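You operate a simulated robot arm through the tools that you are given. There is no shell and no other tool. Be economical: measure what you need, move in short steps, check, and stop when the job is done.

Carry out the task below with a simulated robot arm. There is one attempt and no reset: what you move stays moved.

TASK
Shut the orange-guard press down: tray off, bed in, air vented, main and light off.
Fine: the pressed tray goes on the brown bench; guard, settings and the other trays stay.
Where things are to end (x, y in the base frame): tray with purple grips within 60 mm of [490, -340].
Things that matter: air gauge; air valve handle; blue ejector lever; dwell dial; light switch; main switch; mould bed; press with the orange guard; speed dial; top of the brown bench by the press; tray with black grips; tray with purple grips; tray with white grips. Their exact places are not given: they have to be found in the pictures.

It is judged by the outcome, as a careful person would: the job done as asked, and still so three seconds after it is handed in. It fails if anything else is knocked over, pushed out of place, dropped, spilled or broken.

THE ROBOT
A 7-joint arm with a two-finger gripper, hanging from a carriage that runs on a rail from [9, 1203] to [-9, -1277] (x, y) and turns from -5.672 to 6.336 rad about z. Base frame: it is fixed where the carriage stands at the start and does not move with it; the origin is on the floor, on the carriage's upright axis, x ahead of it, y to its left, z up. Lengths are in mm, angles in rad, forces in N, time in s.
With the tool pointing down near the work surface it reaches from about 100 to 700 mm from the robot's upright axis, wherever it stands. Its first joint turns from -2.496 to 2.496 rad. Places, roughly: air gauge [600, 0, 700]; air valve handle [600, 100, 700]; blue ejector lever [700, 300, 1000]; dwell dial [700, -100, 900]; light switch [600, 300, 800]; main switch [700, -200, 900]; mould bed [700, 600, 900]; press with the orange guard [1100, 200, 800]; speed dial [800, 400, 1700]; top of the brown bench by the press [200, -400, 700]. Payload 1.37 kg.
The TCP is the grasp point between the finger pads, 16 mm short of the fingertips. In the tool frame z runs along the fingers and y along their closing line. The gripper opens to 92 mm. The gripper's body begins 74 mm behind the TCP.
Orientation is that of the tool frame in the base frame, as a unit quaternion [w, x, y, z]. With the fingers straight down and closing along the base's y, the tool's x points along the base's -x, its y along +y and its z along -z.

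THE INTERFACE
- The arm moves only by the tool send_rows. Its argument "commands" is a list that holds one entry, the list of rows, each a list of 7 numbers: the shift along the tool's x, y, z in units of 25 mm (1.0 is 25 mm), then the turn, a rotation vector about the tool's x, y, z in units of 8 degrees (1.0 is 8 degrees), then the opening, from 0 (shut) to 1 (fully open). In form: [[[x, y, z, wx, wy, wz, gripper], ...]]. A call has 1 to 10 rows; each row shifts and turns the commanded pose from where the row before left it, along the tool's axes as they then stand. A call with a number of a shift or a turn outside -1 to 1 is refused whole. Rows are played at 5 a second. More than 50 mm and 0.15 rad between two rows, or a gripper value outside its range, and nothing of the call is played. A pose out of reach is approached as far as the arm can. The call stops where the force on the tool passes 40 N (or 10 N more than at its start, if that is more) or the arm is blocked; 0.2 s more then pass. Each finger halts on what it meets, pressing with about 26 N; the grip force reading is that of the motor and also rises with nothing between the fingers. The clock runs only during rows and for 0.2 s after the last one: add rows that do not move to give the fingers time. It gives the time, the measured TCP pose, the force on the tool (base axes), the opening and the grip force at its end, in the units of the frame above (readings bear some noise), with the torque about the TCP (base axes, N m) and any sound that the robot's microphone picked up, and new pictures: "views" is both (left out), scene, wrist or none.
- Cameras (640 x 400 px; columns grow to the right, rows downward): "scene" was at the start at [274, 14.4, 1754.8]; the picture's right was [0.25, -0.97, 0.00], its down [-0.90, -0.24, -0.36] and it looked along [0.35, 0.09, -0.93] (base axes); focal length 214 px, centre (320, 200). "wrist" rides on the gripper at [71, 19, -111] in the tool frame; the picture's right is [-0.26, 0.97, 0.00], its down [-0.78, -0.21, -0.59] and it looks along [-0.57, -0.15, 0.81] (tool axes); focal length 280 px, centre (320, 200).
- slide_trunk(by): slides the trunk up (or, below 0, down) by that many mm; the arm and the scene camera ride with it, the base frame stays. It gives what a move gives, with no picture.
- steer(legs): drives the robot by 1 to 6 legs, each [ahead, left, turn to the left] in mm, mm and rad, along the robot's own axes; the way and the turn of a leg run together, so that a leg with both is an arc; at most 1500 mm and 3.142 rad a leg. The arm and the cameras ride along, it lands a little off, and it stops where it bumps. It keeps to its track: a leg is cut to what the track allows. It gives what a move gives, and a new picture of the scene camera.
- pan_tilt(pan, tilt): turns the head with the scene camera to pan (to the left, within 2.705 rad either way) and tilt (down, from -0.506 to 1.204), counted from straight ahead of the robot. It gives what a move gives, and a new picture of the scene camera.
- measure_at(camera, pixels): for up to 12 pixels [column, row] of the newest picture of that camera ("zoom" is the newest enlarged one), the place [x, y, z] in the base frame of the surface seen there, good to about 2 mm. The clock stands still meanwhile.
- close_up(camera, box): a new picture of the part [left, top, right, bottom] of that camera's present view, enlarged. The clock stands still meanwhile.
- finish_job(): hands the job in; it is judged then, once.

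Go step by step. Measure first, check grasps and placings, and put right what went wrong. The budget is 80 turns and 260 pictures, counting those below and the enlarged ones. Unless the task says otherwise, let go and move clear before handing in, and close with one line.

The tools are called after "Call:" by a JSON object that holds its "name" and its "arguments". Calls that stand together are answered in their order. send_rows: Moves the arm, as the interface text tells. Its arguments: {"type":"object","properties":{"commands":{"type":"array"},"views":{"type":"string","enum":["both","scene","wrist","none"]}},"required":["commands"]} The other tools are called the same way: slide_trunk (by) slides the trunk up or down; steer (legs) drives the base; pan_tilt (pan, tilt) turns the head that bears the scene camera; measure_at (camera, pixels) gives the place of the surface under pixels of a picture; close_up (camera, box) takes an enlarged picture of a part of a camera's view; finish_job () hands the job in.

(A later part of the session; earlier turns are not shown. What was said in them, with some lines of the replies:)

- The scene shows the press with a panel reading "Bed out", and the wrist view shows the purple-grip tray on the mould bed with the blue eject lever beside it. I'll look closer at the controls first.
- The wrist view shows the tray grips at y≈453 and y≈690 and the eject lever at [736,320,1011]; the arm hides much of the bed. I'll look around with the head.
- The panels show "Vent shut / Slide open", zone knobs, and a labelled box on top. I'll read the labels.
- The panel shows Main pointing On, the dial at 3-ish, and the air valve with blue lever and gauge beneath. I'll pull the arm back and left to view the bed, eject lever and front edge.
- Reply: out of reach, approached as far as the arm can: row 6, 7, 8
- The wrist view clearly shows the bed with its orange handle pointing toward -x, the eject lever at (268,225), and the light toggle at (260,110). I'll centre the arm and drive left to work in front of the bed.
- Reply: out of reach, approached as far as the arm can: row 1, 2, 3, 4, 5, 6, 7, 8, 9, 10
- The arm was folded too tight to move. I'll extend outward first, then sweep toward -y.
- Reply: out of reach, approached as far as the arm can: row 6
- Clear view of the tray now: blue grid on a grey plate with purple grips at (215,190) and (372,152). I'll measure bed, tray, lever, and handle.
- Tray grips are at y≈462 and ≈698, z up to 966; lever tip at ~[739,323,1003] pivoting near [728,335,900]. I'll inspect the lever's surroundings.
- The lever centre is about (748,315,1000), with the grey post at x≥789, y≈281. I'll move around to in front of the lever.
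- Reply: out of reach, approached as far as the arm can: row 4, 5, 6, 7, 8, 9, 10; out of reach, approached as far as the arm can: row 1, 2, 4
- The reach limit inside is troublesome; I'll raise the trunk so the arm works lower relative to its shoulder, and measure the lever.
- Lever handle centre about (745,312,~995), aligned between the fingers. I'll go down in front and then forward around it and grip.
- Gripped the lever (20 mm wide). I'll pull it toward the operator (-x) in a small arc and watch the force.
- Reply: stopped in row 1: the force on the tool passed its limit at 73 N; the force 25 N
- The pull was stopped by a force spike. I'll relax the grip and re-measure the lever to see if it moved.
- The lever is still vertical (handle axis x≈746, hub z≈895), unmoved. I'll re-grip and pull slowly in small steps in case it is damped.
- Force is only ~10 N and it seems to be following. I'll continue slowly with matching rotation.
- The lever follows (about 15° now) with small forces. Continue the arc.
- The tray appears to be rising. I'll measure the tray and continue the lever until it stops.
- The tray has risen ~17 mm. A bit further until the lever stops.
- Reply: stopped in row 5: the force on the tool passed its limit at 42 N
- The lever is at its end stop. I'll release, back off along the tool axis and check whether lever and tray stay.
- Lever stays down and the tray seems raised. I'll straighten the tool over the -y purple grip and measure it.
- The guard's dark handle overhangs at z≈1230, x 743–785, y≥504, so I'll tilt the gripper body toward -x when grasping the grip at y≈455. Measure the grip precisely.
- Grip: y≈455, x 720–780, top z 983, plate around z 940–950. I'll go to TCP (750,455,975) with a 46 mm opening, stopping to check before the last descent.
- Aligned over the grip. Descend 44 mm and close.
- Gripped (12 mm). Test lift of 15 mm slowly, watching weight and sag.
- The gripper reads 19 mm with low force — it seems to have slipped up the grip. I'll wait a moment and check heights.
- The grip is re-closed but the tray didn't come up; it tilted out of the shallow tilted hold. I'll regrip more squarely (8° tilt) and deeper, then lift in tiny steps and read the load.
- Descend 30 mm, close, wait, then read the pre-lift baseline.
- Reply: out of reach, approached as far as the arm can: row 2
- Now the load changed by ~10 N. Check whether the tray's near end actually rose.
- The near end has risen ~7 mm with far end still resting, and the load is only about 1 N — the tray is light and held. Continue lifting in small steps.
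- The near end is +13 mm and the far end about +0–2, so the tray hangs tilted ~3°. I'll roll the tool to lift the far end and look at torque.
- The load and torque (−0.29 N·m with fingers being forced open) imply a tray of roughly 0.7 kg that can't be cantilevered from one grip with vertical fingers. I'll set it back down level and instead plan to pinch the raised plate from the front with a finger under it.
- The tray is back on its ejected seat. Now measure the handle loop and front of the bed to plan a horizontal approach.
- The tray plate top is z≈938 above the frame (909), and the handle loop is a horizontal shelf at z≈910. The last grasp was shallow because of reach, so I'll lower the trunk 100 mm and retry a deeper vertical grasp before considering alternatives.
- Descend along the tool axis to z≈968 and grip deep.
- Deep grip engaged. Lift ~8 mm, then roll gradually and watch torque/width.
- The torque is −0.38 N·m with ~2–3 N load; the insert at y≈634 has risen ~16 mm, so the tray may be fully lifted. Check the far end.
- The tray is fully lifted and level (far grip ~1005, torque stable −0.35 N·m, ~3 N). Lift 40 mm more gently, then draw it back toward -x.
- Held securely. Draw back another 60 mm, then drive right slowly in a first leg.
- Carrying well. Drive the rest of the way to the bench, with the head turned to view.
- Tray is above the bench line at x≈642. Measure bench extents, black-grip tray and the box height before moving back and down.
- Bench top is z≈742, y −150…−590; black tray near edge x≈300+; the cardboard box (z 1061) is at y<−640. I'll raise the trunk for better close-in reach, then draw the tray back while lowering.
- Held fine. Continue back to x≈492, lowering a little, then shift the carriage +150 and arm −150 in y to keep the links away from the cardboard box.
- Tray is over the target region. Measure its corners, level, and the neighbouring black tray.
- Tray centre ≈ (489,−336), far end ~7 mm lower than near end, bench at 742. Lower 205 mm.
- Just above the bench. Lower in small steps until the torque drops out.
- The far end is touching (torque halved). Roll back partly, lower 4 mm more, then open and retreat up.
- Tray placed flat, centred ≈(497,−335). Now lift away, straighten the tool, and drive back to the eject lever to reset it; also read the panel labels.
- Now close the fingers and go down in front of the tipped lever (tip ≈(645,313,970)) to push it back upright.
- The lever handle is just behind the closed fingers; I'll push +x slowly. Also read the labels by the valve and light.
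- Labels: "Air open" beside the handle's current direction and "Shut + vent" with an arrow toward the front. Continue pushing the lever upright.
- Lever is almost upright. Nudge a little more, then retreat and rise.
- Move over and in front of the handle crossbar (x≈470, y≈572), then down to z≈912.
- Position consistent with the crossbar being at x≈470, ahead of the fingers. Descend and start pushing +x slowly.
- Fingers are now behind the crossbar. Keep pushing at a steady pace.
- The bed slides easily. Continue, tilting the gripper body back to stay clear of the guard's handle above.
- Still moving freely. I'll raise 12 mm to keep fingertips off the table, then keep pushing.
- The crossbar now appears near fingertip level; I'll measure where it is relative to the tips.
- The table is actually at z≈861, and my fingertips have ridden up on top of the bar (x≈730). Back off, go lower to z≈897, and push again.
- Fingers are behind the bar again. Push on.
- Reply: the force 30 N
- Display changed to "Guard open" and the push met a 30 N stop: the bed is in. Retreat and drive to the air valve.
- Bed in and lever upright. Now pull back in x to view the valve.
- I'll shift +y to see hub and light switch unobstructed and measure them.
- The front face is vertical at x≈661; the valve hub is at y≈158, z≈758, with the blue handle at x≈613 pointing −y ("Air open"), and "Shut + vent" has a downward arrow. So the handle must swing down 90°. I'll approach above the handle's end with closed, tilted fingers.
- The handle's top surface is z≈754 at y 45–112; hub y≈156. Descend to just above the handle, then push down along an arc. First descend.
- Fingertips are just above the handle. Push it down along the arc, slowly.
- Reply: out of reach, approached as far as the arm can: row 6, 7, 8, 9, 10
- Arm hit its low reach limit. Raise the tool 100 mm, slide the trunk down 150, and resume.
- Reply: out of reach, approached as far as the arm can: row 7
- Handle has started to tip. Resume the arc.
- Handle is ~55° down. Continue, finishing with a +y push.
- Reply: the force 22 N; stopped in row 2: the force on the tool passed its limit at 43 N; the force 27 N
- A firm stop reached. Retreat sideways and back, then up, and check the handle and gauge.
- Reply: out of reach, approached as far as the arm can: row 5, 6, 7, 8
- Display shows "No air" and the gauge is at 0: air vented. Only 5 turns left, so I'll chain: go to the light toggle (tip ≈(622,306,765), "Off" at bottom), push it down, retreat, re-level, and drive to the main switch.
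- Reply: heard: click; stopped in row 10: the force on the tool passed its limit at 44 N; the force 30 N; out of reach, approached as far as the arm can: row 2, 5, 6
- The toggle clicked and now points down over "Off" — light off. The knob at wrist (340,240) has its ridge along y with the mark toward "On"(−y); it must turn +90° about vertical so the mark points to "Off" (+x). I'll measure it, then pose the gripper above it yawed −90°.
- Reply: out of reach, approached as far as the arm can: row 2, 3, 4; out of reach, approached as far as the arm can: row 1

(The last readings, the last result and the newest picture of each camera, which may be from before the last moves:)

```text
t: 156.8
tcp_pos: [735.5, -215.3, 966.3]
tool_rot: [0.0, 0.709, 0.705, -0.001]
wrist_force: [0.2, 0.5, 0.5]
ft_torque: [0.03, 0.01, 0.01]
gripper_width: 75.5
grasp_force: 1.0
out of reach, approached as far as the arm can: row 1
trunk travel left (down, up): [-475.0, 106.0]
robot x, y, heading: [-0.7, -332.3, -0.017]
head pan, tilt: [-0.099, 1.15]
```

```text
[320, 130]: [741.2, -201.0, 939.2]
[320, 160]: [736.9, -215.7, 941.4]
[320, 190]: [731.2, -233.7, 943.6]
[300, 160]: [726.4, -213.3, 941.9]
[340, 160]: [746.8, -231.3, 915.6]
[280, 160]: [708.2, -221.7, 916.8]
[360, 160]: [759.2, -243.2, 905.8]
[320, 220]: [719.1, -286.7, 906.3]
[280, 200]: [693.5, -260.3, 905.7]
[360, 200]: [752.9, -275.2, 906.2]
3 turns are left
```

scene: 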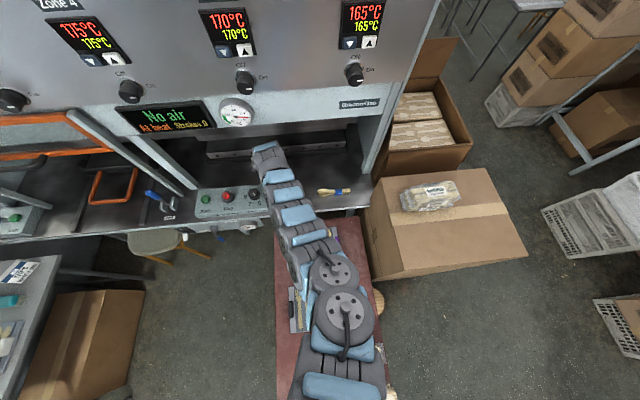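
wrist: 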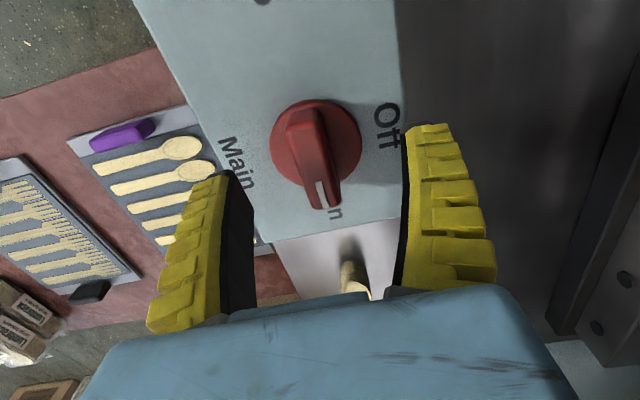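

Excellent view: knob ridge centred at about (731.5,−220), top z≈942, panel z 905, mark at "On". Align, descend by trunk, grip across the ridge, rotate +90°, release, rise and check.

Call:
{"name": "send_rows", "arguments": {"commands": [[[-0.18, -0.16, 0, 0, 0, 0, 0.8], [0, 0, 0, 0, 0, 0, 0.8]]], "views": "none"}}

Call:
{"name": "slide_trunk", "arguments": {"by": -30}}

Call:
{"name": "send_rows", "arguments": {"commands": [[[0, 0, 0, 0, 0, 0, 0.4], [0, 0, 0, 0, 0, 0, 0], [0, 0, 0, 0, 0, 0, 0], [0, 0, 0, 0, 0, 0, 0], [0, 0, 0, 0, 0, 0, 0]]], "views": "wrist"}}

Call:
{"name": "send_rows", "arguments": {"commands": [[[0, 0, 0, 0, 0, -0.8, 0], [0, 0, 0, 0, 0, -0.8, 0], [0, 0, 0, 0, 0, -0.8, 0], [0, 0, 0, 0, 0, -0.8, 0], [0, 0, 0, 0, 0, -0.8, 0], [0, 0, 0, 0, 0, -0.8, 0], [0, 0, 0, 0, 0, -0.8, 0]]], "views": "wrist"}}

Call:
{"name": "send_rows", "arguments": {"commands": [[[0, 0, 0, 0, 0, -0.8, 0], [0, 0, 0, 0, 0, -0.8, 0], [0, 0, 0, 0, 0, -0.8, 0], [0, 0, 0, 0, 0, -0.8, 0], [0, 0, 0, 0, 0, -0.8, 0], [0, 0, 0, 0, 0, -0.8, 0], [0, 0, 0, 0, 0, -0.8, 0], [0, 0, 0, 0, 0, -0.4, 0], [0, 0, 0, 0, 0, 0, 0]]], "views": "wrist"}}

Call:
{"name": "send_rows", "arguments": {"commands": [[[0, 0, 0, 0, 0, 0, 0.5], [0, 0, 0, 0, 0, 0, 0.8], [0, 0, 0, 0, 0, 0, 0.8]]], "views": "none"}}

Call:
{"name": "slide_trunk", "arguments": {"by": 80}}

Call:
{"name": "send_rows", "arguments": {"commands": [[[0, 0, 0, 0, 0, 0, 0.8]]], "views": "both"}}

Call:
{"name": "close_up", "arguments": {"camera": "scene", "box": [80, 80, 300, 240]}}

```text
t: 157.4
tcp_pos: [732.9, -221.5, 965.6]
tool_rot: [0.0, 0.708, 0.706, -0.001]
wrist_force: [-0.7, -0.4, -0.4]
ft_torque: [0.02, -0.02, 0.0]
gripper_width: 75.6
grasp_force: 1.1
trunk travel left (down, up): [-475.0, 106.0]
robot x, y, heading: [0.8, -328.7, -0.017]
head pan, tilt: [-0.099, 1.15]
```

```text
t: 158.2
tcp_pos: [733.2, -222.2, 936.5]
tool_rot: [0.001, 0.709, 0.706, -0.001]
wrist_force: [-0.6, 0.0, 0.7]
ft_torque: [0.02, -0.01, -0.03]
gripper_width: 75.4
grasp_force: 1.2
trunk travel left (down, up): [-445.0, 136.0]
robot x, y, heading: [-6.2, -331.8, -0.017]
head pan, tilt: [-0.099, 1.15]
```

```text
t: 159.4
tcp_pos: [732.9, -221.8, 935.4]
tool_rot: [0.0, 0.709, 0.705, -0.001]
wrist_force: [-11.5, -1.9, 17.8]
ft_torque: [0.01, 0.15, 0.0]
gripper_width: 16.3
grasp_force: 28.0
trunk travel left (down, up): [-445.0, 136.0]
robot x, y, heading: [-0.4, -334.1, -0.014]
head pan, tilt: [-0.099, 1.15]
```

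wrist: 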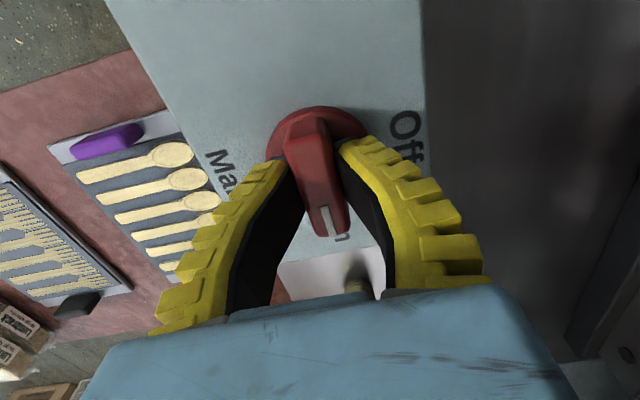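

```text
t: 161.0
tcp_pos: [731.6, -221.6, 934.7]
tool_rot: [0.0, 0.386, 0.923, 0.0]
wrist_force: [-16.9, -1.0, 19.0]
ft_torque: [-0.06, 0.12, -0.02]
gripper_width: 17.5
grasp_force: 27.5
trunk travel left (down, up): [-445.0, 136.0]
robot x, y, heading: [-3.1, -333.8, -0.02]
head pan, tilt: [-0.099, 1.15]
```

wrist: 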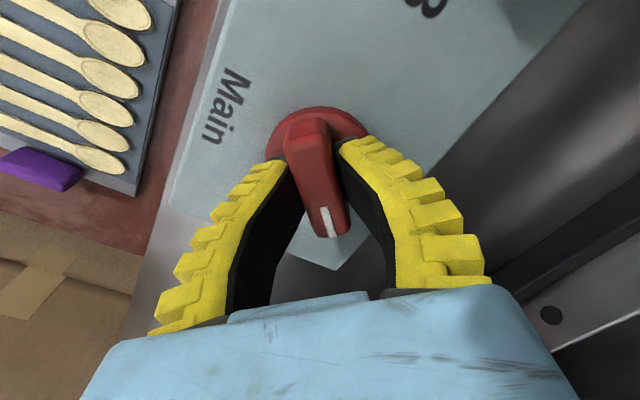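

```text
t: 163.0
tcp_pos: [732.4, -223.0, 935.0]
tool_rot: [0.0, -0.022, 1.0, -0.001]
wrist_force: [-10.0, -3.4, 14.4]
ft_torque: [-0.03, 0.0, -0.5]
gripper_width: 15.7
grasp_force: 27.7
trunk travel left (down, up): [-445.0, 136.0]
robot x, y, heading: [-4.6, -333.3, -0.016]
head pan, tilt: [-0.099, 1.15]
```

wrist: 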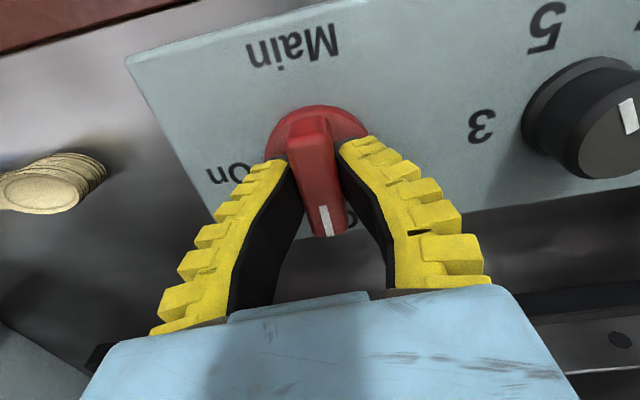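

```text
t: 163.8
tcp_pos: [732.4, -221.3, 935.6]
tool_rot: [0.0, -0.021, 1.0, -0.001]
wrist_force: [-0.6, -0.4, 0.4]
ft_torque: [-0.03, -0.01, -0.02]
gripper_width: 75.4
grasp_force: 1.4
trunk travel left (down, up): [-445.0, 136.0]
robot x, y, heading: [0.8, -331.5, -0.01]
head pan, tilt: [-0.099, 1.15]
```

```text
t: 165.0
tcp_pos: [732.0, -221.7, 1016.3]
tool_rot: [0.0, -0.021, 1.0, 0.0]
wrist_force: [0.5, 0.2, 0.1]
ft_torque: [-0.01, 0.0, 0.01]
gripper_width: 75.5
grasp_force: 1.4
trunk travel left (down, up): [-525.0, 56.0]
robot x, y, heading: [-0.6, -332.3, -0.015]
head pan, tilt: [-0.099, 1.15]
```

```text
t: 165.4
tcp_pos: [732.0, -221.2, 1016.3]
tool_rot: [0.001, -0.022, 1.0, 0.0]
wrist_force: [0.1, -0.5, -0.5]
ft_torque: [-0.01, 0.02, 0.01]
gripper_width: 75.4
grasp_force: 1.4
trunk travel left (down, up): [-525.0, 56.0]
robot x, y, heading: [-3.3, -333.2, -0.019]
head pan, tilt: [-0.099, 1.15]
```

scene: 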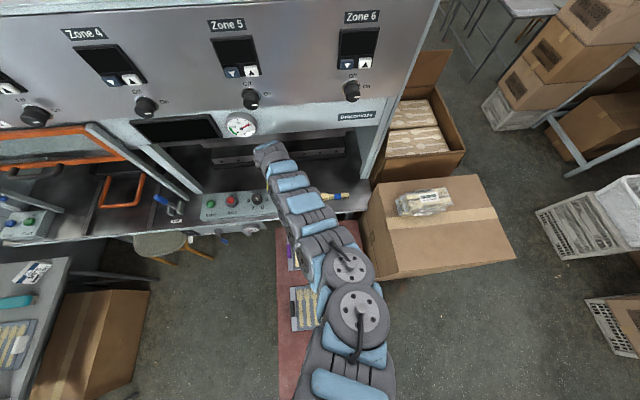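
wrist: 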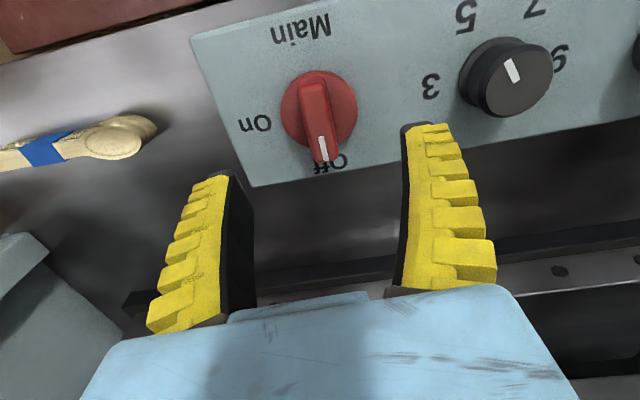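

```text
2.50 times, centred on (190, 160) of scene
2 turns are left
```

zoom: 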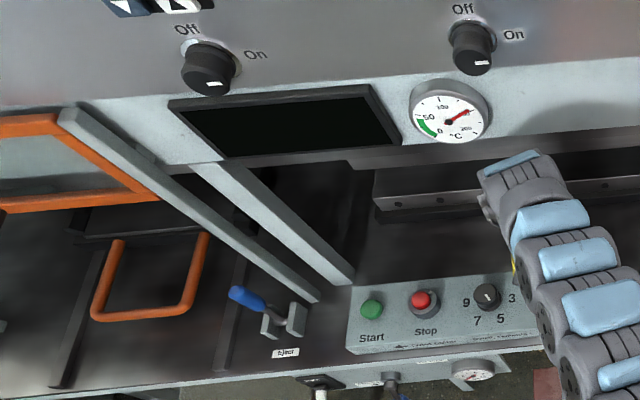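

The displays are dark and the knob points to "Off". The bed is in, the air gauge read 0 and the light toggle is down. The tray is on the bench, and the arm has let go and is clear, so I'm handing in.

Call:
{"name": "finish_job", "arguments": {}}

```text
The job is handed in.
```

The press is shut down: the purple-grip tray is on the brown bench at about [497, −335], the bed is in, the air is vented, and the main and light switches are off.
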